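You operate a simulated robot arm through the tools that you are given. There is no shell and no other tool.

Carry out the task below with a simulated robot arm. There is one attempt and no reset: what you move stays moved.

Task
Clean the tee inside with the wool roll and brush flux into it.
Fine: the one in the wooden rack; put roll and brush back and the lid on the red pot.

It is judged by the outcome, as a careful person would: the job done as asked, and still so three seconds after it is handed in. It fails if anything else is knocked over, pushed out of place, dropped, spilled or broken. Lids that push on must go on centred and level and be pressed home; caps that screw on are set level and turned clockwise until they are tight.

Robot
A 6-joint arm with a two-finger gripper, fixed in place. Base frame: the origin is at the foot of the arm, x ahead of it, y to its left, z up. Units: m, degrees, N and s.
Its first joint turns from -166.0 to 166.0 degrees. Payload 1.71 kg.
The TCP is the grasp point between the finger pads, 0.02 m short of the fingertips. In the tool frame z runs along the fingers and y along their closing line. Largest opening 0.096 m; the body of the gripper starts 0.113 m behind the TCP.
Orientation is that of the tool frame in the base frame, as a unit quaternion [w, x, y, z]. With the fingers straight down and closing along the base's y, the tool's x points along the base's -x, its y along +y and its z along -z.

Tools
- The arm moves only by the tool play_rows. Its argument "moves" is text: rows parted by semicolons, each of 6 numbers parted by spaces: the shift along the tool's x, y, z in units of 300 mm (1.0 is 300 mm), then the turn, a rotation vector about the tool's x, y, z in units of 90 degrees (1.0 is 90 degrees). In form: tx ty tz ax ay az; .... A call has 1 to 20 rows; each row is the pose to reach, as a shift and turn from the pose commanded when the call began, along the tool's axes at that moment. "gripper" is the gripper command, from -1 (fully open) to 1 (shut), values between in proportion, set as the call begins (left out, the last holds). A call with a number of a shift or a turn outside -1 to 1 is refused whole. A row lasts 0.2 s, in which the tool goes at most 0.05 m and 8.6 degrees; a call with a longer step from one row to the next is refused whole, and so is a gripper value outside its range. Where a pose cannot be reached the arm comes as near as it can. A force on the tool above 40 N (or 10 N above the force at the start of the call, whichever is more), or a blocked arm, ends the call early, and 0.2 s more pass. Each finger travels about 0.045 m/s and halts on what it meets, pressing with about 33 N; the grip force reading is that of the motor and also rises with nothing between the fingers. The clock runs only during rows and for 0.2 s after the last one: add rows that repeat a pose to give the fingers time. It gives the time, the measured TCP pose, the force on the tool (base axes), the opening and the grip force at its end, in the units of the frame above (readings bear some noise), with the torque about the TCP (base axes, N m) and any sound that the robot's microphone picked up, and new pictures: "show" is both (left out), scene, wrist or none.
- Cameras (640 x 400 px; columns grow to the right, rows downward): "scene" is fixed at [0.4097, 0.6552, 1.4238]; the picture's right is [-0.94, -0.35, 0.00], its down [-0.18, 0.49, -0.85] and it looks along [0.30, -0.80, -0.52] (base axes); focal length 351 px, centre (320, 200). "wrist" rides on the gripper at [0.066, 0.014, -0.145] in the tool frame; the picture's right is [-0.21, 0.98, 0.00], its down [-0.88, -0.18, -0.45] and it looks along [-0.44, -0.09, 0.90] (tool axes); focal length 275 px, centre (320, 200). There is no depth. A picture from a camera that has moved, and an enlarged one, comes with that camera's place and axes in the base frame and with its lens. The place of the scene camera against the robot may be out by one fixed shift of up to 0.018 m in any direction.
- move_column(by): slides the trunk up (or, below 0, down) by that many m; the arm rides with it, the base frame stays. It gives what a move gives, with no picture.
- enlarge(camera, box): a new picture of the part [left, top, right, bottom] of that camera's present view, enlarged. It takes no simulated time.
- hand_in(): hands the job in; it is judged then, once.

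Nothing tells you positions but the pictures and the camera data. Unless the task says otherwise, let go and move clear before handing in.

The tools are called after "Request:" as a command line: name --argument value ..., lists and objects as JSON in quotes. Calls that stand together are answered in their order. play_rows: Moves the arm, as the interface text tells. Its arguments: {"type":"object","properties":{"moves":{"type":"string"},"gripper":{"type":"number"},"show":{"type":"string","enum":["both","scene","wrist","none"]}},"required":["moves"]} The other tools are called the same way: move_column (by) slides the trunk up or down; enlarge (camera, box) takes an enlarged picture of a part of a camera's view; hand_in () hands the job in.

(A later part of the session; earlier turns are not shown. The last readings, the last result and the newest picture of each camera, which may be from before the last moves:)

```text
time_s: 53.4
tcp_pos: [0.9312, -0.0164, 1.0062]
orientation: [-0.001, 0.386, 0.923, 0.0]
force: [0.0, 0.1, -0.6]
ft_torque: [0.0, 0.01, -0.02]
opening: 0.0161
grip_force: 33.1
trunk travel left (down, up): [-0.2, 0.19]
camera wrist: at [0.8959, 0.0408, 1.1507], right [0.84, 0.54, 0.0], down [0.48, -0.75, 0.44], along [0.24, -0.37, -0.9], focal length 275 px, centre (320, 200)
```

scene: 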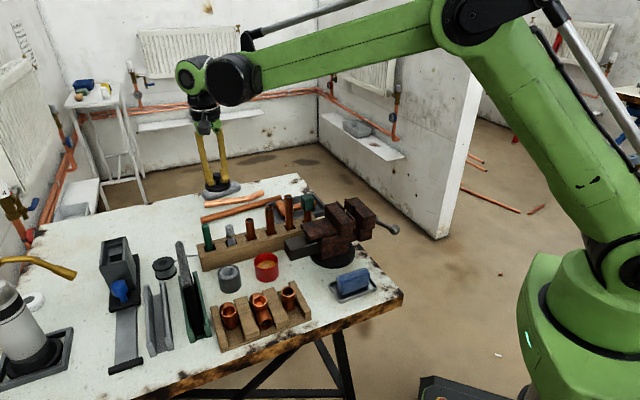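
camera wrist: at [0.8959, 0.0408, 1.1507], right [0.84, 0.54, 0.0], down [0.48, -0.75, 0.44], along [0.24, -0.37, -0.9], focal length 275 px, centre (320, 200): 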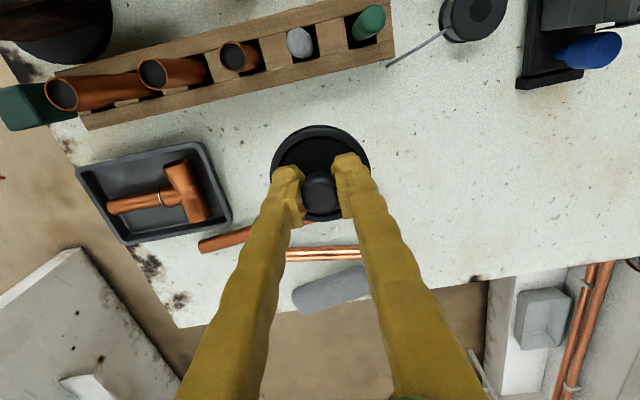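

The spot under the lid is bare table. I'll lower most of the way, then feel for contact.

Request:
play_rows --moves "0 0 0.12 0 0 0; 0 0 0.24 0 0 0; 0 0 0.36 0 0 0; 0 0 0.45 0 0 0; 0 0 0.49 0 0 0; 0 0 0.49 0 0 0" --show "both"

Request:
enlarge --camera "scene" --box '[190, 180, 286, 240]'

```text
time_s: 54.8
tcp_pos: [0.9316, -0.0168, 0.8587]
orientation: [-0.001, 0.387, 0.922, 0.0]
force: [0.3, 0.3, 0.3]
ft_torque: [-0.01, 0.01, -0.03]
opening: 0.0159
grip_force: 32.9
trunk travel left (down, up): [-0.2, 0.19]
camera wrist: at [0.8958, 0.0409, 1.0039], right [0.84, 0.54, 0.0], down [0.48, -0.75, 0.44], along [0.24, -0.37, -0.9], focal length 275 px, centre (320, 200)
```

scene: 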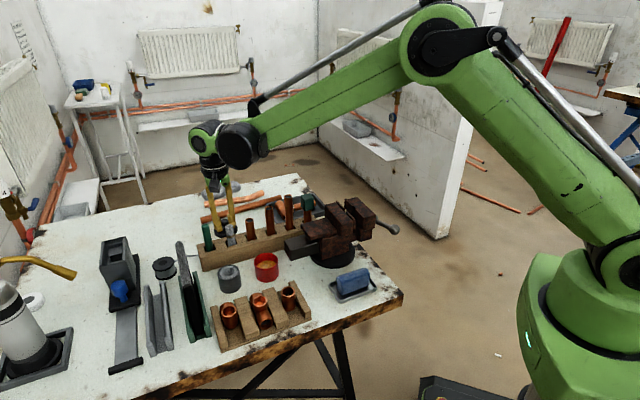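
wrist: 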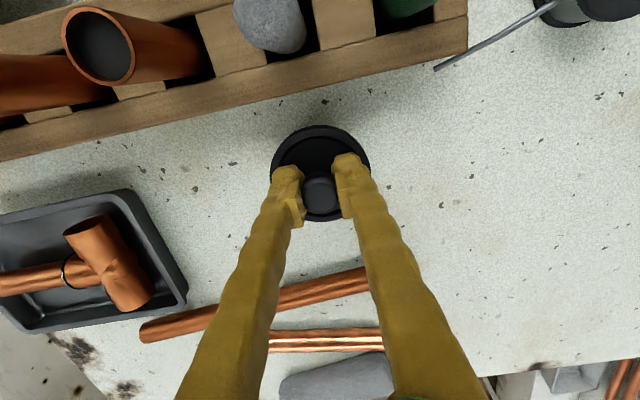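

```text
6.67 times, centred on (238, 210) of scene
camera zoom: at [0.4097, 0.6552, 1.4238], right [-0.94, -0.35, 0.0], down [-0.18, 0.49, -0.85], along [0.3, -0.8, -0.52], focal length 2342 px, centre (867, 133)
```

zoom: 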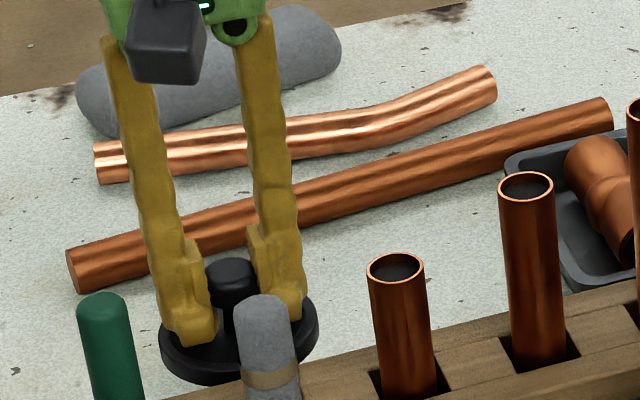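

Request:
play_rows --moves "0 0 0.007 0 0 0; 0 0 0.014 0 0 0; 0 0 0.014 0 0 0" --show "none"

Request:
play_rows --moves "0 0 0.007 0 0 0; 0 0 0.014 0 0 0; 0 0 0.014 0 0 0" --show "none"

```text
time_s: 55.6
tcp_pos: [0.932, -0.0147, 0.8546]
orientation: [-0.001, 0.387, 0.922, 0.0]
force: [1.0, -0.4, -0.3]
ft_torque: [-0.01, -0.01, -0.02]
opening: 0.016
grip_force: 32.8
trunk travel left (down, up): [-0.2, 0.19]
```

```text
time_s: 56.4
tcp_pos: [0.9304, -0.0163, 0.8506]
orientation: [-0.002, 0.387, 0.922, 0.0]
force: [-0.2, -0.3, -0.7]
ft_torque: [-0.01, -0.01, 0.0]
opening: 0.0158
grip_force: 32.5
trunk travel left (down, up): [-0.2, 0.19]
```

No contact yet at z 0.8506; continuing down in small steps.

Request:
play_rows --moves "0 0 0.007 0 0 0; 0 0 0.012 0 0 0; 0 0 0.012 0 0 0" --show "none"

Request:
play_rows --moves "0 0 0.006 0 0 0; 0 0 0.01 0 0 0; 0 0 0.01 0 0 0" --show "none"

```text
time_s: 57.2
tcp_pos: [0.9309, -0.0155, 0.8467]
orientation: [-0.001, 0.387, 0.922, -0.001]
force: [0.2, 0.2, -1.0]
ft_torque: [0.0, -0.03, 0.0]
opening: 0.0157
grip_force: 32.7
trunk travel left (down, up): [-0.2, 0.19]
```

```text
time_s: 58.0
tcp_pos: [0.9311, -0.0156, 0.8439]
orientation: [-0.001, 0.386, 0.922, 0.0]
force: [-0.4, -0.1, 0.0]
ft_torque: [-0.01, 0.03, 0.02]
opening: 0.0161
grip_force: 33.3
trunk travel left (down, up): [-0.2, 0.19]
```

Request:
enlarge --camera "scene" --box '[190, 200, 250, 250]'

Request:
play_rows --moves "0 0 0.006 0 0 0; 0 0 0.01 0 0 0; 0 0 0.01 0 0 0" --show "none"

```text
8.00 times, centred on (220, 225) of scene
camera zoom: at [0.4097, 0.6552, 1.4238], right [-0.94, -0.35, 0.0], down [-0.18, 0.49, -0.85], along [0.3, -0.8, -0.52], focal length 2811 px, centre (1120, 0)
```

zoom: 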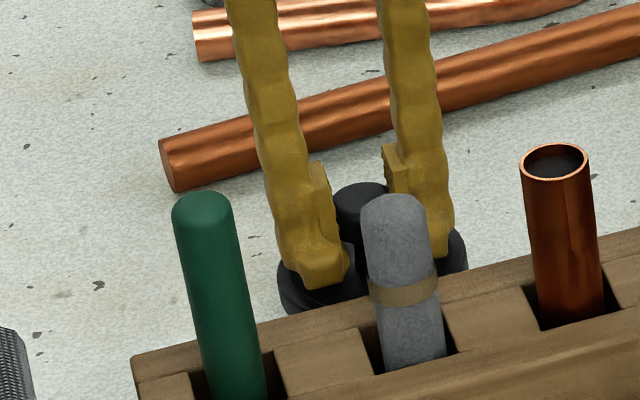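

```text
time_s: 58.8
tcp_pos: [0.9317, -0.0156, 0.8416]
orientation: [-0.001, 0.386, 0.922, 0.0]
force: [0.0, 0.6, 0.1]
ft_torque: [0.01, 0.02, -0.04]
opening: 0.0163
grip_force: 32.8
trunk travel left (down, up): [-0.2, 0.19]
```

Request:
play_rows --moves "0 0 0.005 0 0 0; 0 0 0.009 0 0 0; 0 0 0.009 0 0 0" --show "none"

Request:
play_rows --moves "0 0 0.005 0 0 0; 0 0 0.009 0 0 0; 0 0 0.009 0 0 0" --show "none"

```text
time_s: 59.6
tcp_pos: [0.9298, -0.0168, 0.8377]
orientation: [-0.001, 0.387, 0.922, -0.001]
force: [-0.2, -0.2, 0.1]
ft_torque: [-0.02, -0.01, 0.0]
opening: 0.0158
grip_force: 33.0
trunk travel left (down, up): [-0.2, 0.19]
```

```text
time_s: 60.4
tcp_pos: [0.9312, -0.0161, 0.835]
orientation: [-0.001, 0.387, 0.922, -0.001]
force: [0.1, 0.0, -0.3]
ft_torque: [-0.05, 0.06, 0.02]
opening: 0.0157
grip_force: 33.4
trunk travel left (down, up): [-0.2, 0.19]
```

Request:
play_rows --moves "0 0 0.004 0 0 0; 0 0 0.007 0 0 0; 0 0 0.007 0 0 0" --show "both"

Request:
enlarge --camera "wrist" --box '[250, 100, 390, 240]'

Request:
enlarge --camera "scene" --box '[190, 200, 250, 250]'

```text
time_s: 61.2
tcp_pos: [0.9314, -0.0154, 0.8326]
orientation: [-0.002, 0.387, 0.922, -0.001]
force: [0.3, 0.3, 0.3]
ft_torque: [0.0, -0.01, -0.01]
opening: 0.0157
grip_force: 32.5
trunk travel left (down, up): [-0.2, 0.19]
camera wrist: at [0.8955, 0.0405, 0.9784], right [0.84, 0.54, 0.0], down [0.48, -0.75, 0.44], along [0.24, -0.37, -0.9], focal length 275 px, centre (320, 200)
```

scene: 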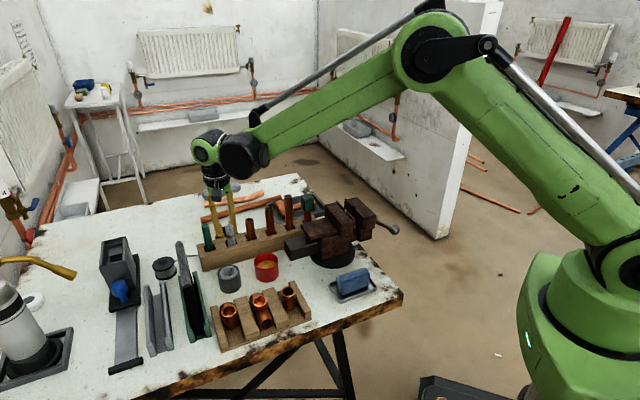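
wrist: 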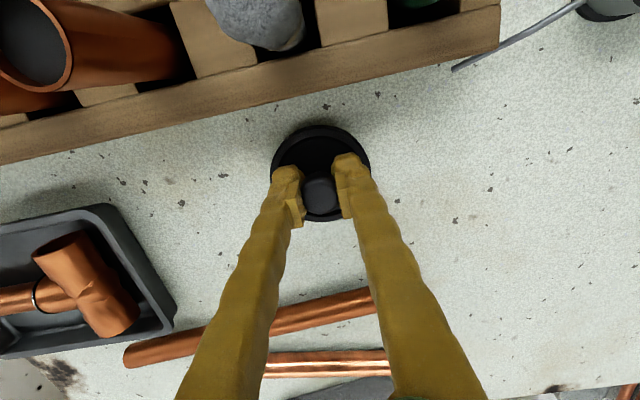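

```text
2.86 times, centred on (320, 170) of wrist
camera zoom: at [0.8955, 0.0405, 0.9784], right [0.84, 0.54, 0.0], down [0.48, -0.75, 0.44], along [0.24, -0.37, -0.9], focal length 786 px, centre (320, 286)
```

zoom: 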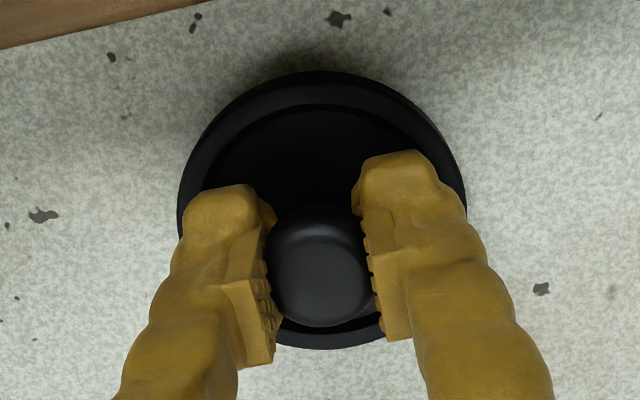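

```text
8.00 times, centred on (220, 225) of scene
camera zoom: at [0.4097, 0.6552, 1.4238], right [-0.94, -0.35, 0.0], down [-0.18, 0.49, -0.85], along [0.3, -0.8, -0.52], focal length 2811 px, centre (1120, 0)
```

zoom: 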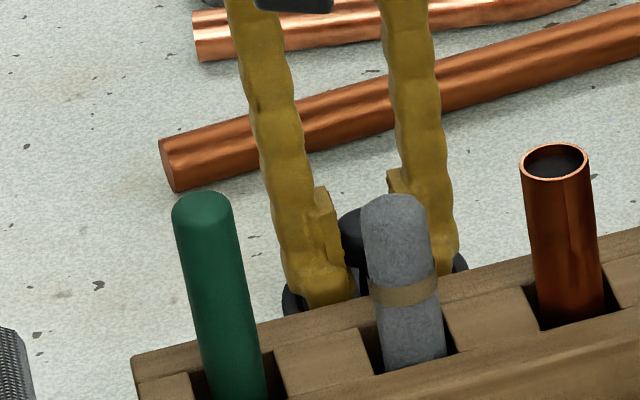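

The lid is a few millimetres above the table. Continuing in 2 mm steps.

Request:
play_rows --moves "0 0 0.004 0 0 0; 0 0 0.007 0 0 0; 0 0 0.007 0 0 0" --show "none"

Request:
play_rows --moves "0 0 0.004 0 0 0; 0 0 0.007 0 0 0; 0 0 0.007 0 0 0" --show "none"

```text
time_s: 62.0
tcp_pos: [0.9322, -0.0162, 0.8306]
orientation: [0.0, 0.387, 0.922, 0.0]
force: [0.5, 0.0, 0.0]
ft_torque: [0.02, 0.0, 0.03]
opening: 0.0155
grip_force: 33.0
trunk travel left (down, up): [-0.2, 0.19]
```

```text
time_s: 62.8
tcp_pos: [0.9317, -0.0154, 0.8294]
orientation: [0.0, 0.386, 0.922, -0.001]
force: [2.8, 1.8, 11.9]
ft_torque: [-0.02, 0.0, -0.06]
opening: 0.0156
grip_force: 33.5
trunk travel left (down, up): [-0.2, 0.19]
```

The lid rests on the table (12 N contact). I'll release it and rise.

Request:
play_rows --moves "0 0 -0.003 0 0 0; 0 0 -0.003 0 0 0; 0 0 -0.003 0 0 0; 0 0 -0.003 0 0 0; 0 0 -0.1 0 0 0; 0 0 -0.2 0 0 0; 0 0 -0.32 0 0 0; 0 0 -0.44 0 0 0; 0 0 -0.56 0 0 0; 0 0 -0.56 0 0 0" --gripper -0.25 --show "both"

Request:
enlarge --camera "wrist" --box '[240, 50, 400, 150]'

```text
time_s: 65.0
tcp_pos: [0.9306, -0.0159, 0.9977]
orientation: [-0.001, 0.387, 0.922, -0.001]
force: [-0.3, 0.3, -0.1]
ft_torque: [-0.03, 0.02, -0.02]
opening: 0.0603
grip_force: 0.1
trunk travel left (down, up): [-0.2, 0.19]
camera wrist: at [0.8961, 0.0402, 1.1422], right [0.84, 0.54, 0.0], down [0.48, -0.75, 0.44], along [0.24, -0.37, -0.9], focal length 275 px, centre (320, 200)
```

scene: 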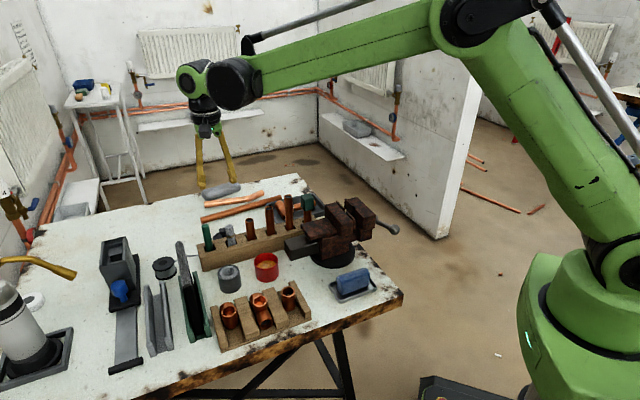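
wrist: 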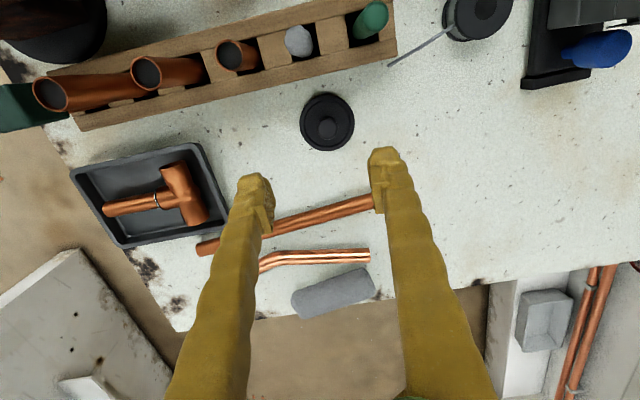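

```text
4.00 times, centred on (320, 100) of wrist
camera zoom: at [0.8961, 0.0402, 1.1422], right [0.84, 0.54, 0.0], down [0.48, -0.75, 0.44], along [0.24, -0.37, -0.9], focal length 1101 px, centre (320, 600)
```

zoom: 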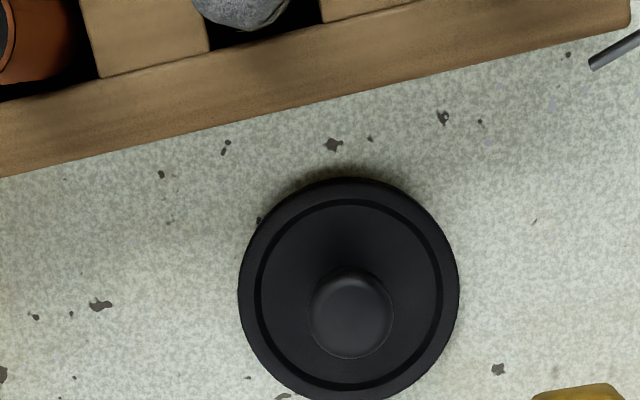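

The lid rests flat on the bench. Next the brush: I'll hover above it, with the fingers narrowed so they clear the roll beside it.

Request:
play_rows --moves "0.093 0.064 0 0 0 0; 0.186 0.127 0 0 0 0; 0.279 0.191 0 0 0 0; 0.279 0.191 0 0 0 0; 0.279 0.191 0 0 0 0" --gripper 0.06 --show "wrist"

Request:
enlarge --camera "wrist" --box '[240, 90, 400, 190]'

```text
time_s: 66.2
tcp_pos: [0.9142, 0.0847, 0.9958]
orientation: [-0.001, 0.387, 0.922, 0.0]
force: [-0.4, 0.1, 0.8]
ft_torque: [-0.02, 0.01, -0.01]
opening: 0.0449
grip_force: 0.2
trunk travel left (down, up): [-0.2, 0.19]
camera wrist: at [0.8789, 0.1407, 1.1415], right [0.84, 0.54, 0.0], down [0.48, -0.75, 0.44], along [0.24, -0.38, -0.9], focal length 275 px, centre (320, 200)
```

wrist: 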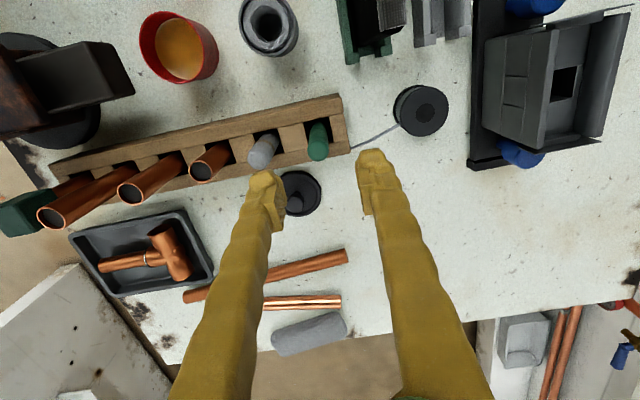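

```text
4.00 times, centred on (320, 140) of wrist
camera zoom: at [0.8789, 0.1407, 1.1415], right [0.84, 0.54, 0.0], down [0.48, -0.75, 0.44], along [0.24, -0.38, -0.9], focal length 1101 px, centre (320, 440)
```

zoom: 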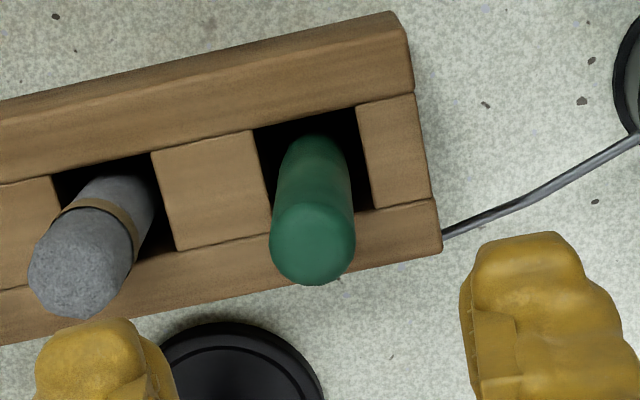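

The brush is within 2 mm of centre. I'll correct and descend to grip its upper handle.

Request:
play_rows --moves "0.007 -0.0037 0.08 0 0 0; 0.007 -0.0037 0.16 0 0 0; 0.007 -0.0037 0.24 0 0 0; 0.007 -0.0037 0.29 0 0 0; 0.007 -0.0037 0.326 0 0 0; 0.007 -0.0037 0.326 0 0 0; 0.007 -0.0037 0.326 0 0 0" --show "wrist"

Request:
enlarge --camera "wrist" --box '[240, 120, 400, 220]'

Request:
enlarge --camera "scene" --box '[180, 200, 276, 270]'

```text
time_s: 67.8
tcp_pos: [0.9109, 0.0848, 0.8999]
orientation: [0.0, 0.387, 0.922, -0.001]
force: [-0.1, 1.1, 0.9]
ft_torque: [-0.02, -0.03, -0.03]
opening: 0.0453
grip_force: 0.0
trunk travel left (down, up): [-0.2, 0.19]
camera wrist: at [0.8763, 0.141, 1.0445], right [0.84, 0.54, 0.0], down [0.48, -0.75, 0.44], along [0.24, -0.37, -0.9], focal length 275 px, centre (320, 200)
```

wrist: 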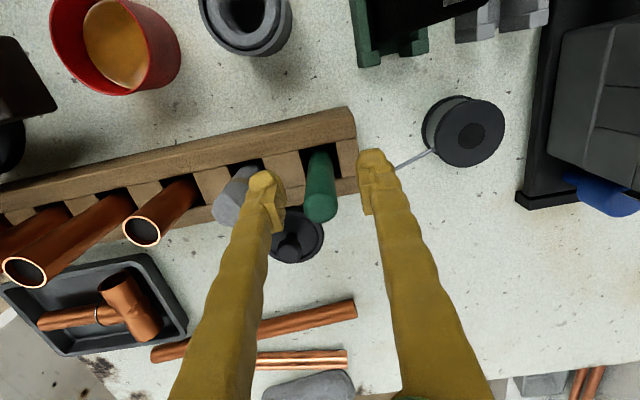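

```text
4.00 times, centred on (320, 170) of wrist
camera zoom: at [0.8763, 0.141, 1.0445], right [0.84, 0.54, 0.0], down [0.48, -0.75, 0.44], along [0.24, -0.37, -0.9], focal length 1101 px, centre (320, 320)
```

zoom: 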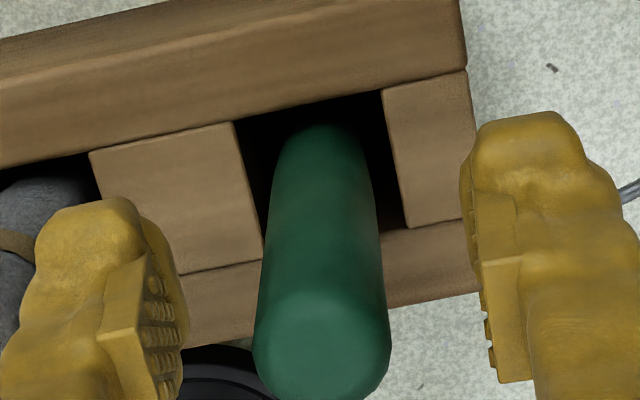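

```text
5.71 times, centred on (228, 235) of scene
camera zoom: at [0.4097, 0.6552, 1.4238], right [-0.94, -0.35, 0.0], down [-0.18, 0.49, -0.85], along [0.3, -0.8, -0.52], focal length 2008 px, centre (846, 0)
```

zoom: 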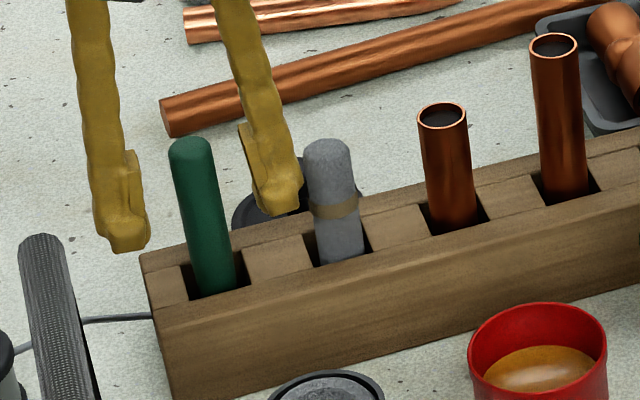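

The fingers straddle the brush handle symmetrically. Closing on it.

Request:
play_rows --moves "0 0 0 0 0 0; 0 0 0 0 0 0; 0 0 0 0 0 0; 0 0 0 0 0 0; 0 0 0 0 0 0" --gripper 1 --show "none"

Request:
play_rows --moves "0 0 -0.06 0 0 0; 0 0 -0.13 0 0 0; 0 0 -0.2 0 0 0; 0 0 -0.3 0 0 0; 0 0 -0.42 0 0 0; 0 0 -0.42 0 0 0" --show "both"

Request:
enlarge --camera "scene" --box '[170, 150, 290, 250]'

Request:
enlarge --camera "wrist" --box '[240, 90, 400, 190]'

```text
time_s: 69.0
tcp_pos: [0.9114, 0.0848, 0.8992]
orientation: [0.0, 0.387, 0.922, -0.001]
force: [-0.2, -0.8, -0.3]
ft_torque: [0.0, 0.0, -0.01]
opening: 0.0153
grip_force: 33.2
trunk travel left (down, up): [-0.2, 0.19]
```

```text
time_s: 70.4
tcp_pos: [0.9115, 0.0851, 1.0262]
orientation: [-0.001, 0.387, 0.922, -0.001]
force: [0.8, 0.6, -0.5]
ft_torque: [-0.02, -0.03, -0.03]
opening: 0.015
grip_force: 33.5
trunk travel left (down, up): [-0.2, 0.19]
camera wrist: at [0.8759, 0.1411, 1.1712], right [0.84, 0.54, 0.0], down [0.48, -0.75, 0.44], along [0.24, -0.37, -0.9], focal length 275 px, centre (320, 200)
```

scene: 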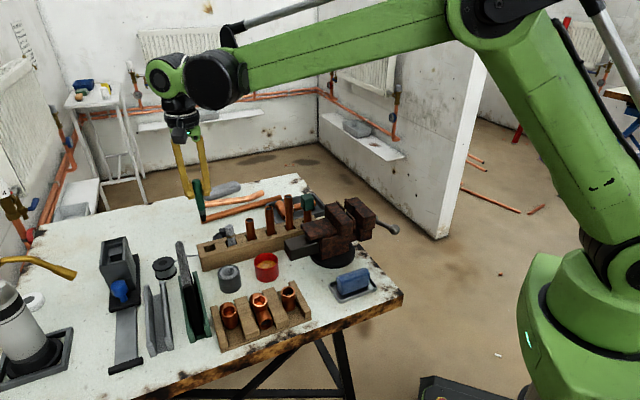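
wrist: 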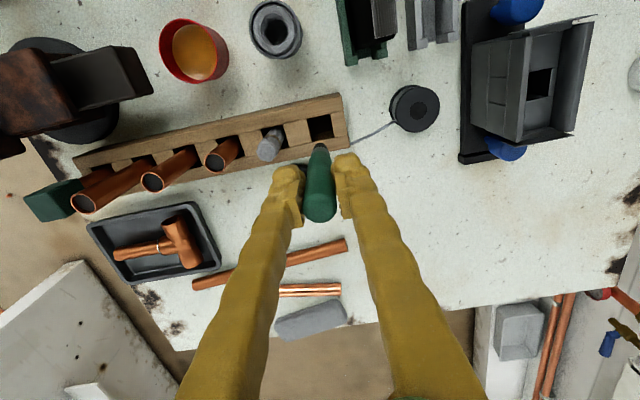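

```text
4.00 times, centred on (230, 200) of scene
camera zoom: at [0.4097, 0.6552, 1.4238], right [-0.94, -0.35, 0.0], down [-0.18, 0.49, -0.85], along [0.3, -0.8, -0.52], focal length 1405 px, centre (680, 200)
```

zoom: 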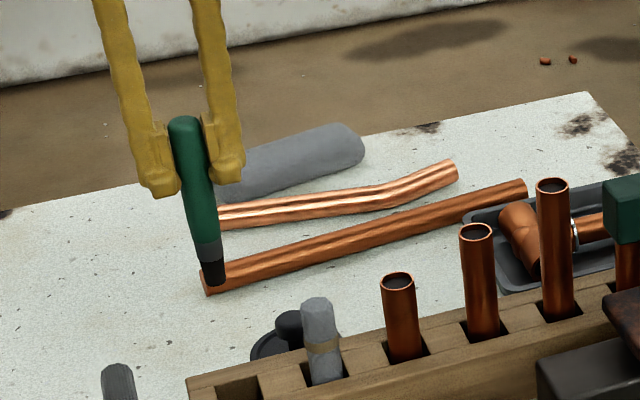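

```text
4.00 times, centred on (320, 140) of wrist
camera zoom: at [0.8759, 0.1411, 1.1712], right [0.84, 0.54, 0.0], down [0.48, -0.75, 0.44], along [0.24, -0.37, -0.9], focal length 1101 px, centre (320, 440)
```

zoom: 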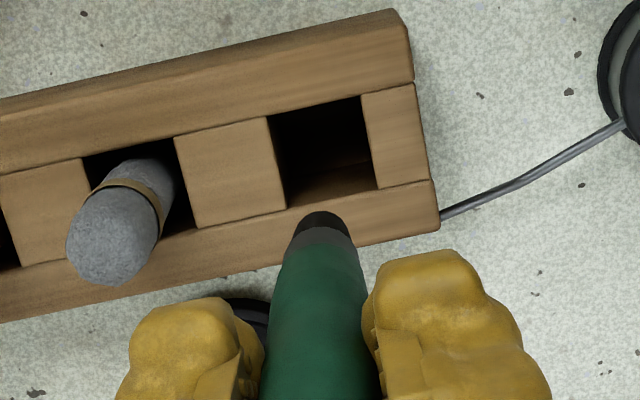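

The brush is out cleanly: green handle, ferrule and dark bristles, tip about 93 mm below the TCP. I'll move it over the open pot.

Request:
play_rows --moves "0.086 -0.098 0 0 0 0; 0.172 -0.197 0 0 0 0; 0.259 -0.296 0 0 0 0; 0.345 -0.394 0 0 0 0; 0.345 -0.394 0 0 0 0; 0.345 -0.394 0 0 0 0" --show "both"

Request:
enlarge --camera "wrist" --box '[240, 80, 400, 180]'

Request:
enlarge --camera "scene" --box '[215, 210, 311, 290]'

```text
time_s: 71.8
tcp_pos: [0.7548, 0.0756, 1.0258]
orientation: [-0.001, 0.386, 0.922, 0.0]
force: [0.6, 0.2, -0.2]
ft_torque: [-0.05, -0.01, 0.01]
opening: 0.0154
grip_force: 32.7
trunk travel left (down, up): [-0.2, 0.19]
camera wrist: at [0.719, 0.1315, 1.1713], right [0.84, 0.54, 0.0], down [0.48, -0.75, 0.44], along [0.24, -0.37, -0.9], focal length 275 px, centre (320, 200)
```

scene: 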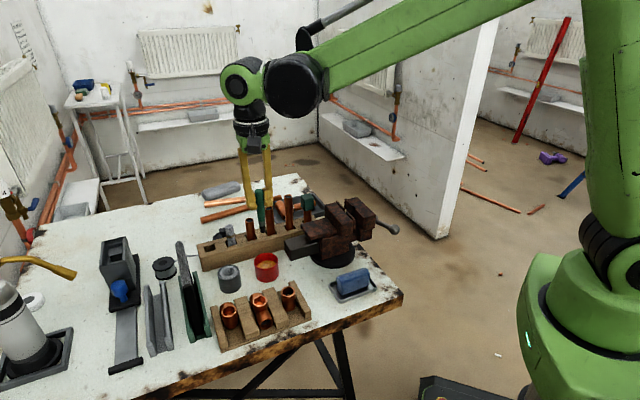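
wrist: 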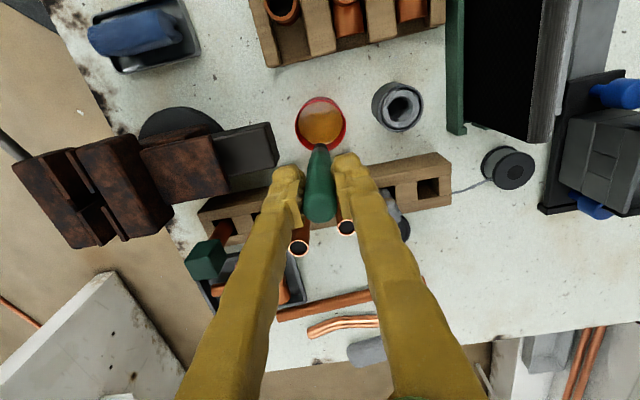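

```text
4.00 times, centred on (320, 130) of wrist
camera zoom: at [0.719, 0.1315, 1.1713], right [0.84, 0.54, 0.0], down [0.48, -0.75, 0.44], along [0.24, -0.37, -0.9], focal length 1101 px, centre (320, 480)
```

zoom: 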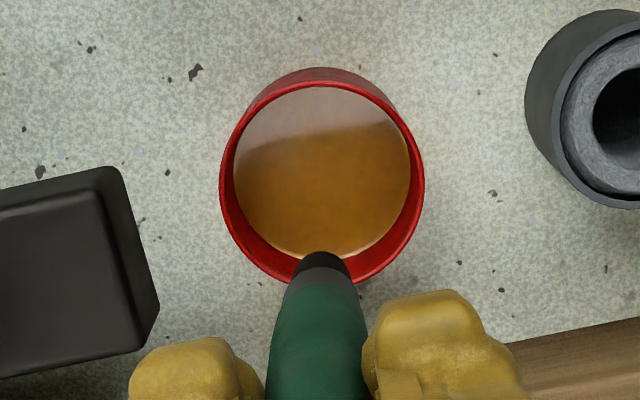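

```text
5.00 times, centred on (263, 250) of scene
camera zoom: at [0.4097, 0.6552, 1.4238], right [-0.94, -0.35, 0.0], down [-0.18, 0.49, -0.85], along [0.3, -0.8, -0.52], focal length 1757 px, centre (605, -50)
```

zoom: 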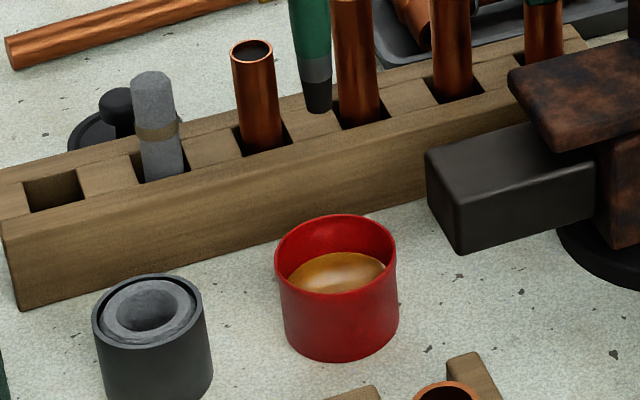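

The pot's rim is centred under the brush within 2 mm; flux surface is near z 0.82. I'll lower the tip about 8 mm into the flux.

Request:
play_rows --moves "0.005 0 0.1 0 0 0; 0.005 0 0.2 0 0 0; 0.005 0 0.28 0 0 0; 0.005 0 0.34 0 0 0; 0.005 0 0.375 0 0 0; 0.005 0 0.39 0 0 0; 0.005 0 0.4 0 0 0; 0.005 0 0.4 0 0 0" --show "both"

Request:
enlarge --camera "wrist" --box '[240, 90, 400, 190]'

Request:
enlarge --camera "scene" --box '[215, 210, 311, 290]'

```text
time_s: 73.6
tcp_pos: [0.7516, 0.0772, 0.9054]
orientation: [0.0, 0.387, 0.922, 0.0]
force: [0.4, 0.2, 31.3]
ft_torque: [0.02, -0.02, -0.02]
opening: 0.0156
grip_force: 33.3
trunk travel left (down, up): [-0.2, 0.19]
camera wrist: at [0.7166, 0.133, 1.0516], right [0.84, 0.54, 0.0], down [0.48, -0.75, 0.44], along [0.24, -0.37, -0.9], focal length 275 px, centre (320, 200)
```

scene: 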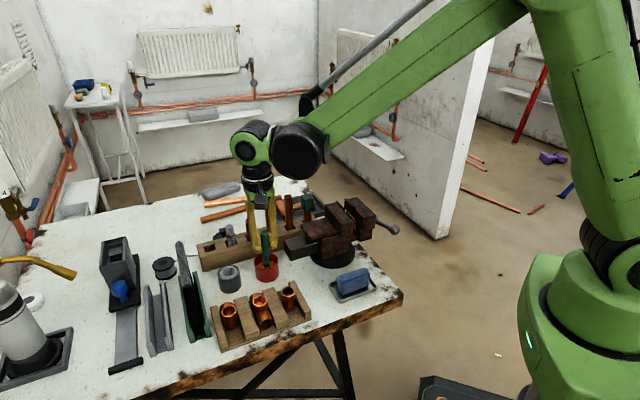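
wrist: 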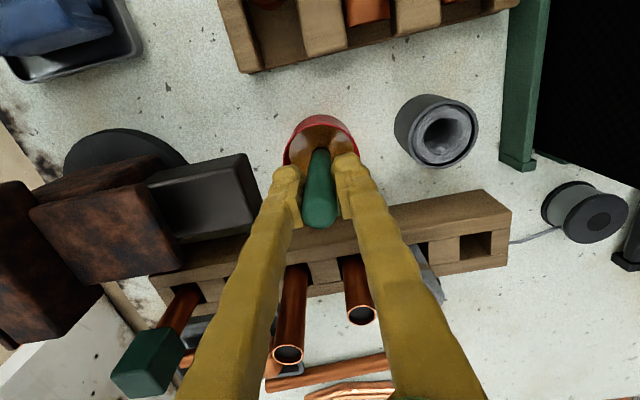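

```text
4.00 times, centred on (320, 140) of wrist
camera zoom: at [0.7166, 0.133, 1.0516], right [0.84, 0.54, 0.0], down [0.48, -0.75, 0.44], along [0.24, -0.37, -0.9], focal length 1101 px, centre (320, 440)
```

zoom: 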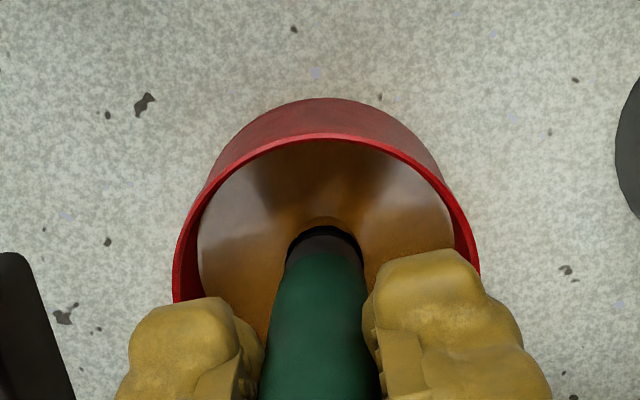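

```text
5.00 times, centred on (263, 250) of scene
camera zoom: at [0.4097, 0.6552, 1.4238], right [-0.94, -0.35, 0.0], down [-0.18, 0.49, -0.85], along [0.3, -0.8, -0.52], focal length 1757 px, centre (605, -50)
```

zoom: 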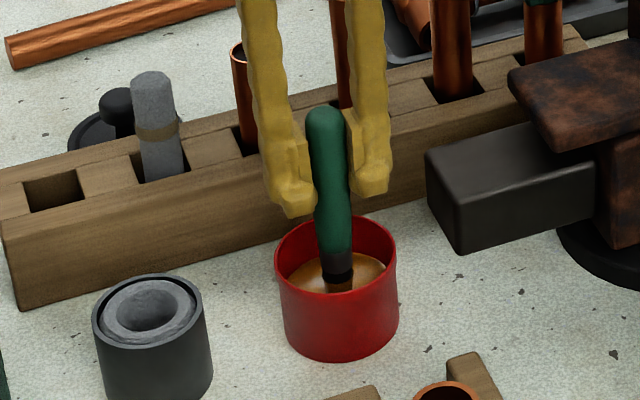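

The tip is on the flux with 31 N of push-back, so I'll ease up a couple of millimetres and swirl gently.

Request:
play_rows --moves "0 0 -0.004 0 0 0; 0 0 -0.007 0 0 0; 0 0 -0.007 0 0 0" --show "none"

```text
time_s: 74.4
tcp_pos: [0.7525, 0.0781, 0.9076]
orientation: [-0.002, 0.386, 0.923, -0.001]
force: [0.1, -0.5, -0.2]
ft_torque: [0.0, -0.02, 0.03]
opening: 0.0156
grip_force: 32.8
trunk travel left (down, up): [-0.2, 0.19]
```

Request:
play_rows --moves "0.01 0 0 0 0 0.06; 0.007 0.007 0.002 0 0 0.12; 0 0.01 0 0 0 0.18; -0.007 0.007 0.002 0 0 0.12; -0.01 0 0 0 0 0.06; -0.007 -0.007 0.002 0 0 0; 0 -0.01 0 0 0 -0.06; 0.007 -0.007 0.002 0 0 -0.12; 0 0 0 0 0 -0.06; 0 0 0.004 0 0 0; 0 0 0.004 0 0 0; 0 0 -0.04 0 0 0; 0 0 -0.1 0 0 0; 0 0 -0.2 0 0 0; 0 0 -0.3 0 0 0; 0 0 -0.4 0 0 0; 0 0 -0.4 0 0 0" --show "both"

Request:
enlarge --camera "wrist" --box '[240, 80, 400, 180]'

Request:
enlarge --camera "scene" --box '[215, 180, 311, 290]'

```text
time_s: 78.0
tcp_pos: [0.7531, 0.0776, 1.0267]
orientation: [0.0, 0.386, 0.922, 0.0]
force: [-0.9, -0.5, -0.2]
ft_torque: [-0.01, -0.01, 0.0]
opening: 0.0153
grip_force: 32.5
trunk travel left (down, up): [-0.2, 0.19]
camera wrist: at [0.7179, 0.1327, 1.1723], right [0.84, 0.54, 0.0], down [0.48, -0.75, 0.44], along [0.24, -0.37, -0.9], focal length 275 px, centre (320, 200)
```

scene: 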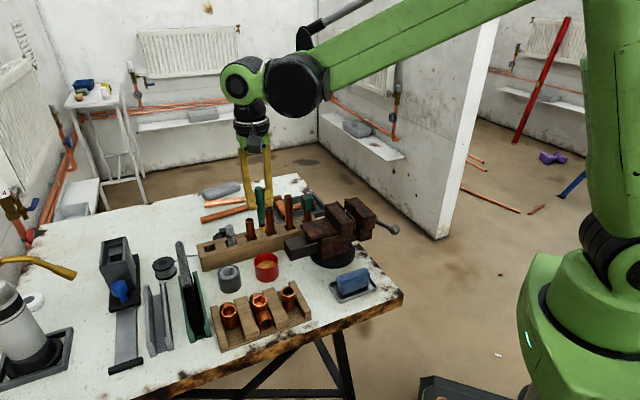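
wrist: 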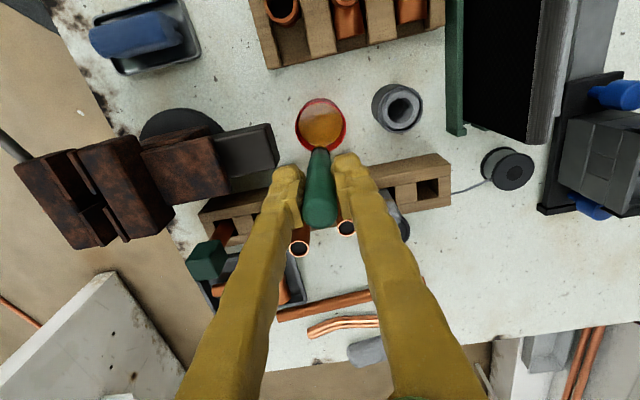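

```text
4.00 times, centred on (320, 130) of wrist
camera zoom: at [0.7179, 0.1327, 1.1723], right [0.84, 0.54, 0.0], down [0.48, -0.75, 0.44], along [0.24, -0.37, -0.9], focal length 1101 px, centre (320, 480)
```

zoom: 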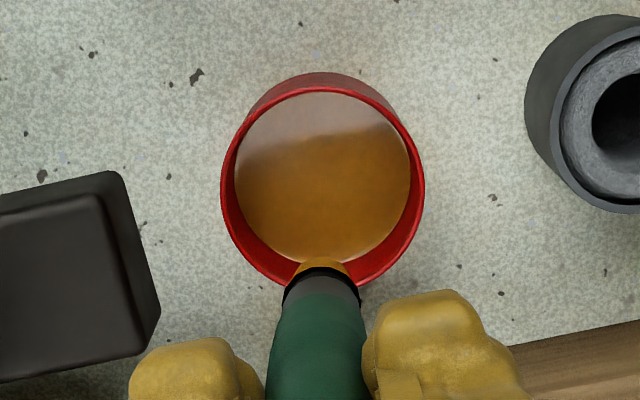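

```text
3.64 times, centred on (263, 235) of scene
camera zoom: at [0.4097, 0.6552, 1.4238], right [-0.94, -0.35, 0.0], down [-0.18, 0.49, -0.85], along [0.3, -0.8, -0.52], focal length 1278 px, centre (527, 73)
```

zoom: 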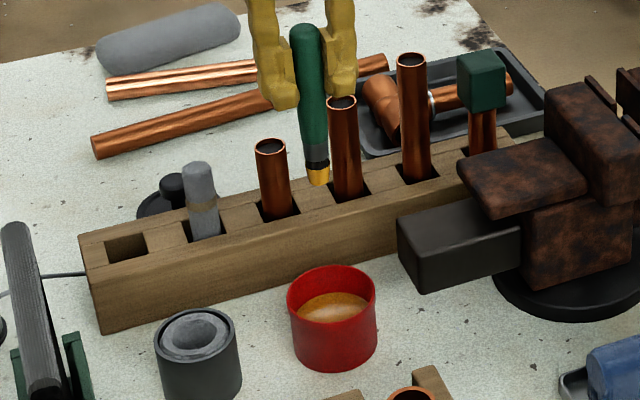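

The bristles are now amber with flux (the brush slid up about 8 mm in the grip; tip is now about 84 mm below the TCP). I'll carry it over to the tee.

Request:
play_rows --moves "0.1 0.042 0 0 0 0; 0.2 0.084 0 0 0 0; 0.3 0.126 0 0 0 0; 0.413 0.169 0 0 0 0; 0.413 0.169 0 0 0 0; 0.413 0.169 0 0 0 0" --show "both"

Request:
enlarge --camera "wrist" --box '[240, 80, 400, 180]'

Request:
enlarge --camera "scene" --box '[205, 235, 325, 325]'

```text
time_s: 79.4
tcp_pos: [0.7031, 0.2025, 1.0279]
orientation: [0.0, 0.387, 0.922, 0.0]
force: [-0.2, 0.0, -0.3]
ft_torque: [0.02, -0.01, 0.0]
opening: 0.0153
grip_force: 33.3
trunk travel left (down, up): [-0.2, 0.19]
camera wrist: at [0.6676, 0.2577, 1.1722], right [0.84, 0.54, 0.0], down [0.48, -0.75, 0.44], along [0.24, -0.37, -0.9], focal length 275 px, centre (320, 200)
```

scene: 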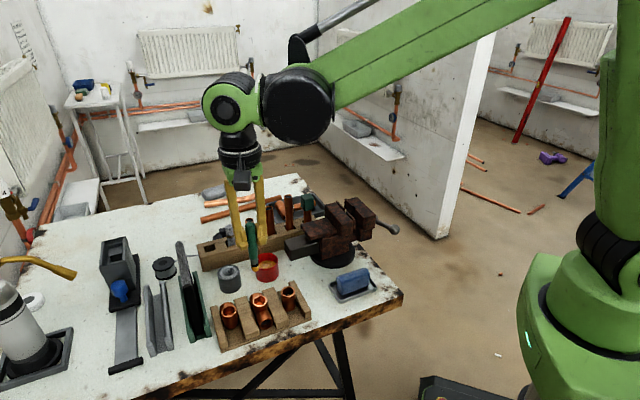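
wrist: 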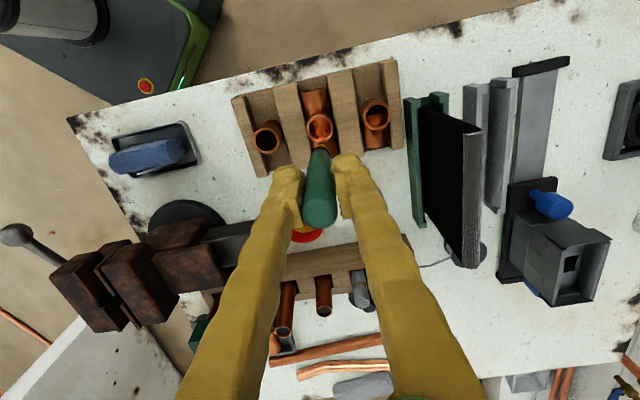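

```text
4.00 times, centred on (320, 130) of wrist
camera zoom: at [0.6676, 0.2577, 1.1722], right [0.84, 0.54, 0.0], down [0.48, -0.75, 0.44], along [0.24, -0.37, -0.9], focal length 1101 px, centre (320, 480)
```

zoom: 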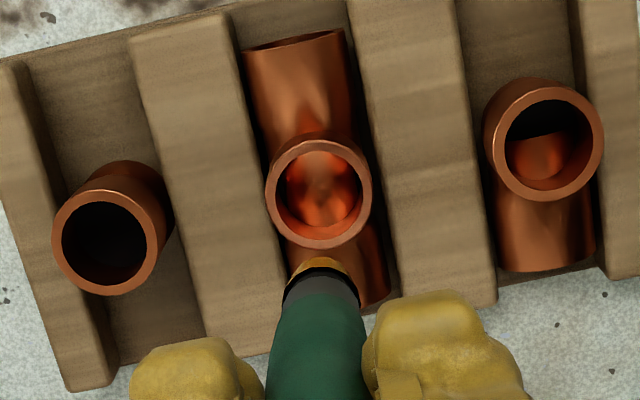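

```text
4.44 times, centred on (265, 280) of scene
camera zoom: at [0.4097, 0.6552, 1.4238], right [-0.94, -0.35, 0.0], down [-0.18, 0.49, -0.85], along [0.3, -0.8, -0.52], focal length 1562 px, centre (564, -156)
```

zoom: 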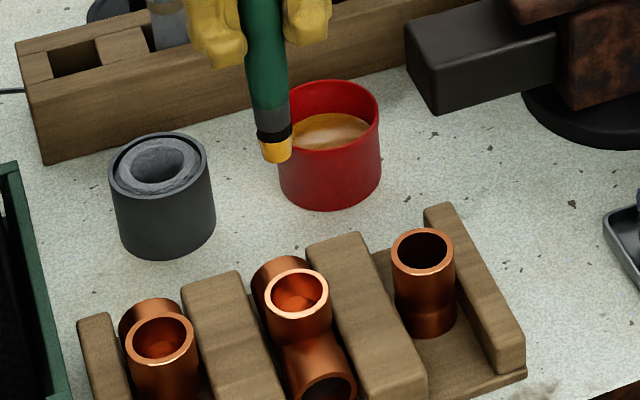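

The mouth is exactly centred under the brush. I'll lower to just above the mouth, check, then enter.

Request:
play_rows --moves "0 0 0.1 0 0 0; 0 0 0.2 0 0 0; 0 0 0.27 0 0 0; 0 0 0.27 0 0 0; 0 0 0.27 0 0 0" --show "wrist"

Request:
enlarge --camera "wrist" --box '[260, 100, 388, 180]'

Request:
enlarge --camera "scene" --box '[215, 250, 311, 320]'

```text
time_s: 80.6
tcp_pos: [0.7037, 0.2011, 0.9476]
orientation: [-0.001, 0.386, 0.922, -0.001]
force: [-0.8, 0.2, 0.3]
ft_torque: [0.04, 0.01, -0.02]
opening: 0.015
grip_force: 32.7
trunk travel left (down, up): [-0.2, 0.19]
camera wrist: at [0.6671, 0.2571, 1.0915], right [0.84, 0.54, 0.0], down [0.48, -0.75, 0.44], along [0.24, -0.37, -0.9], focal length 275 px, centre (320, 200)
```

wrist: 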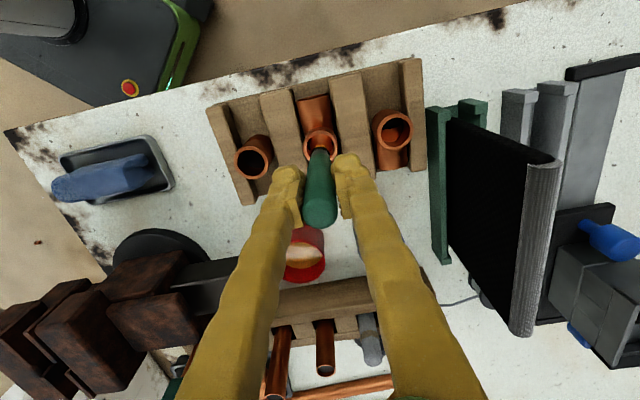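

```text
5.00 times, centred on (324, 140) of wrist
camera zoom: at [0.6671, 0.2571, 1.0915], right [0.84, 0.54, 0.0], down [0.48, -0.75, 0.44], along [0.24, -0.37, -0.9], focal length 1376 px, centre (300, 500)
```

zoom: 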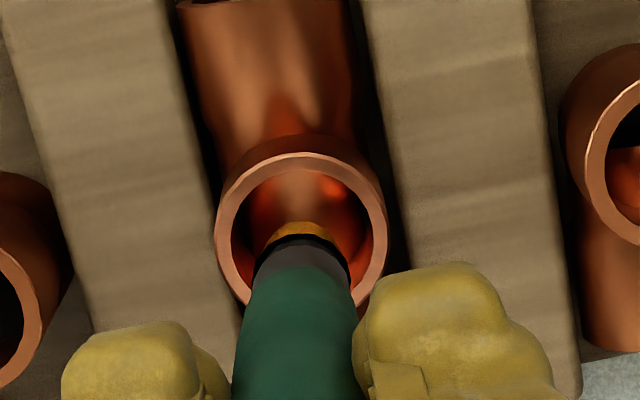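

```text
5.71 times, centred on (263, 285) of scene
camera zoom: at [0.4097, 0.6552, 1.4238], right [-0.94, -0.35, 0.0], down [-0.18, 0.49, -0.85], along [0.3, -0.8, -0.52], focal length 2008 px, centre (646, -286)
```

zoom: 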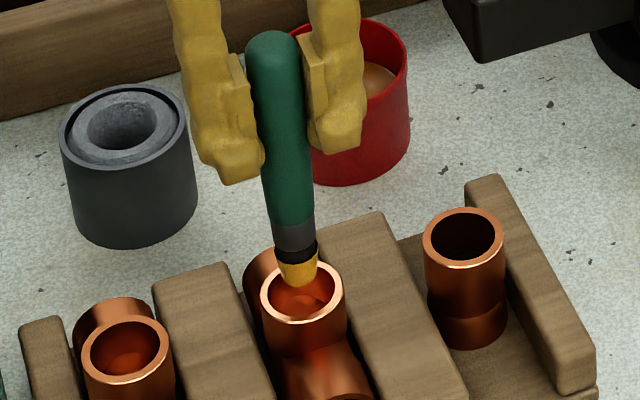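

The tip is centred over the mouth. Entering gently now.

Request:
play_rows --moves "0 0 0.025 0 0 0; 0 0 0.05 0 0 0; 0 0 0.066 0 0 0; 0 0 0.066 0 0 0" --show "none"

Request:
play_rows --moves "0 0 0.008 0 0 0; 0 0 0.016 0 0 0; 0 0 0.016 0 0 0" --show "both"

Request:
enlarge --camera "wrist" --box '[260, 110, 388, 190]'

Request:
enlarge --camera "scene" --box '[215, 250, 311, 320]'

```text
time_s: 81.6
tcp_pos: [0.703, 0.2005, 0.926]
orientation: [0.0, 0.387, 0.922, 0.0]
force: [-0.3, -0.1, -1.2]
ft_torque: [0.01, 0.0, 0.01]
opening: 0.0153
grip_force: 33.6
trunk travel left (down, up): [-0.2, 0.19]
```

```text
time_s: 82.4
tcp_pos: [0.7036, 0.1998, 0.9216]
orientation: [-0.001, 0.387, 0.922, -0.001]
force: [-0.5, -0.1, -0.2]
ft_torque: [-0.03, -0.01, -0.03]
opening: 0.0152
grip_force: 32.8
trunk travel left (down, up): [-0.2, 0.19]
camera wrist: at [0.6672, 0.2566, 1.067], right [0.84, 0.54, 0.0], down [0.48, -0.75, 0.44], along [0.24, -0.37, -0.9], focal length 275 px, centre (320, 200)
```

scene: 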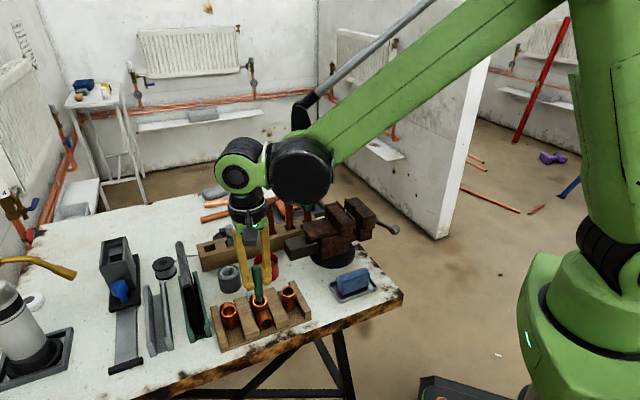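
wrist: 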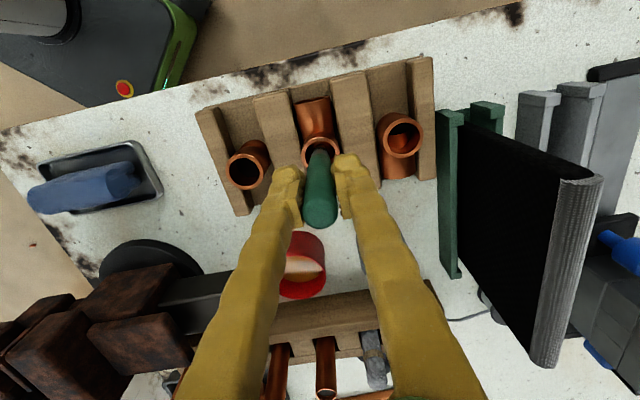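

```text
5.00 times, centred on (324, 150) of wrist
camera zoom: at [0.6672, 0.2566, 1.067], right [0.84, 0.54, 0.0], down [0.48, -0.75, 0.44], along [0.24, -0.37, -0.9], focal length 1376 px, centre (300, 450)
```

zoom: 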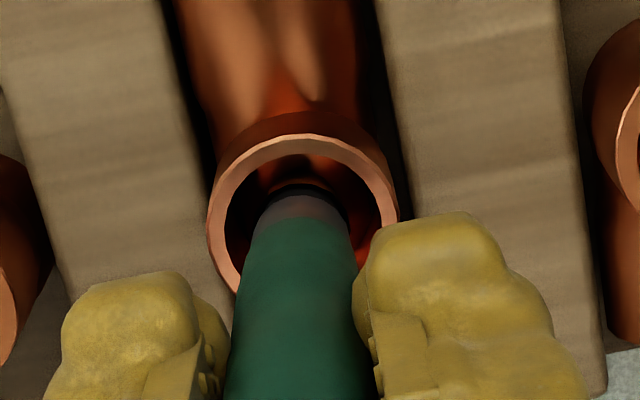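

```text
5.71 times, centred on (263, 285) of scene
camera zoom: at [0.4097, 0.6552, 1.4238], right [-0.94, -0.35, 0.0], down [-0.18, 0.49, -0.85], along [0.3, -0.8, -0.52], focal length 2008 px, centre (646, -286)
```

zoom: 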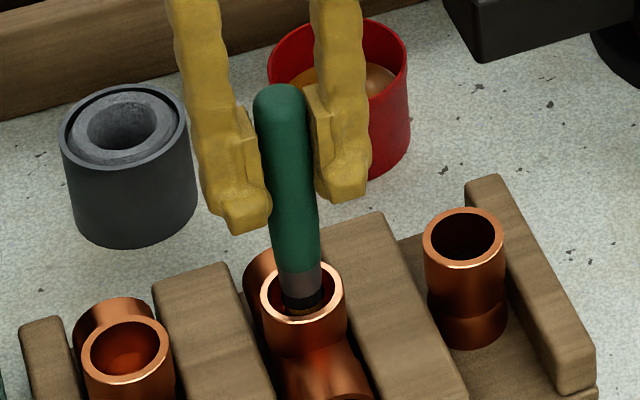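

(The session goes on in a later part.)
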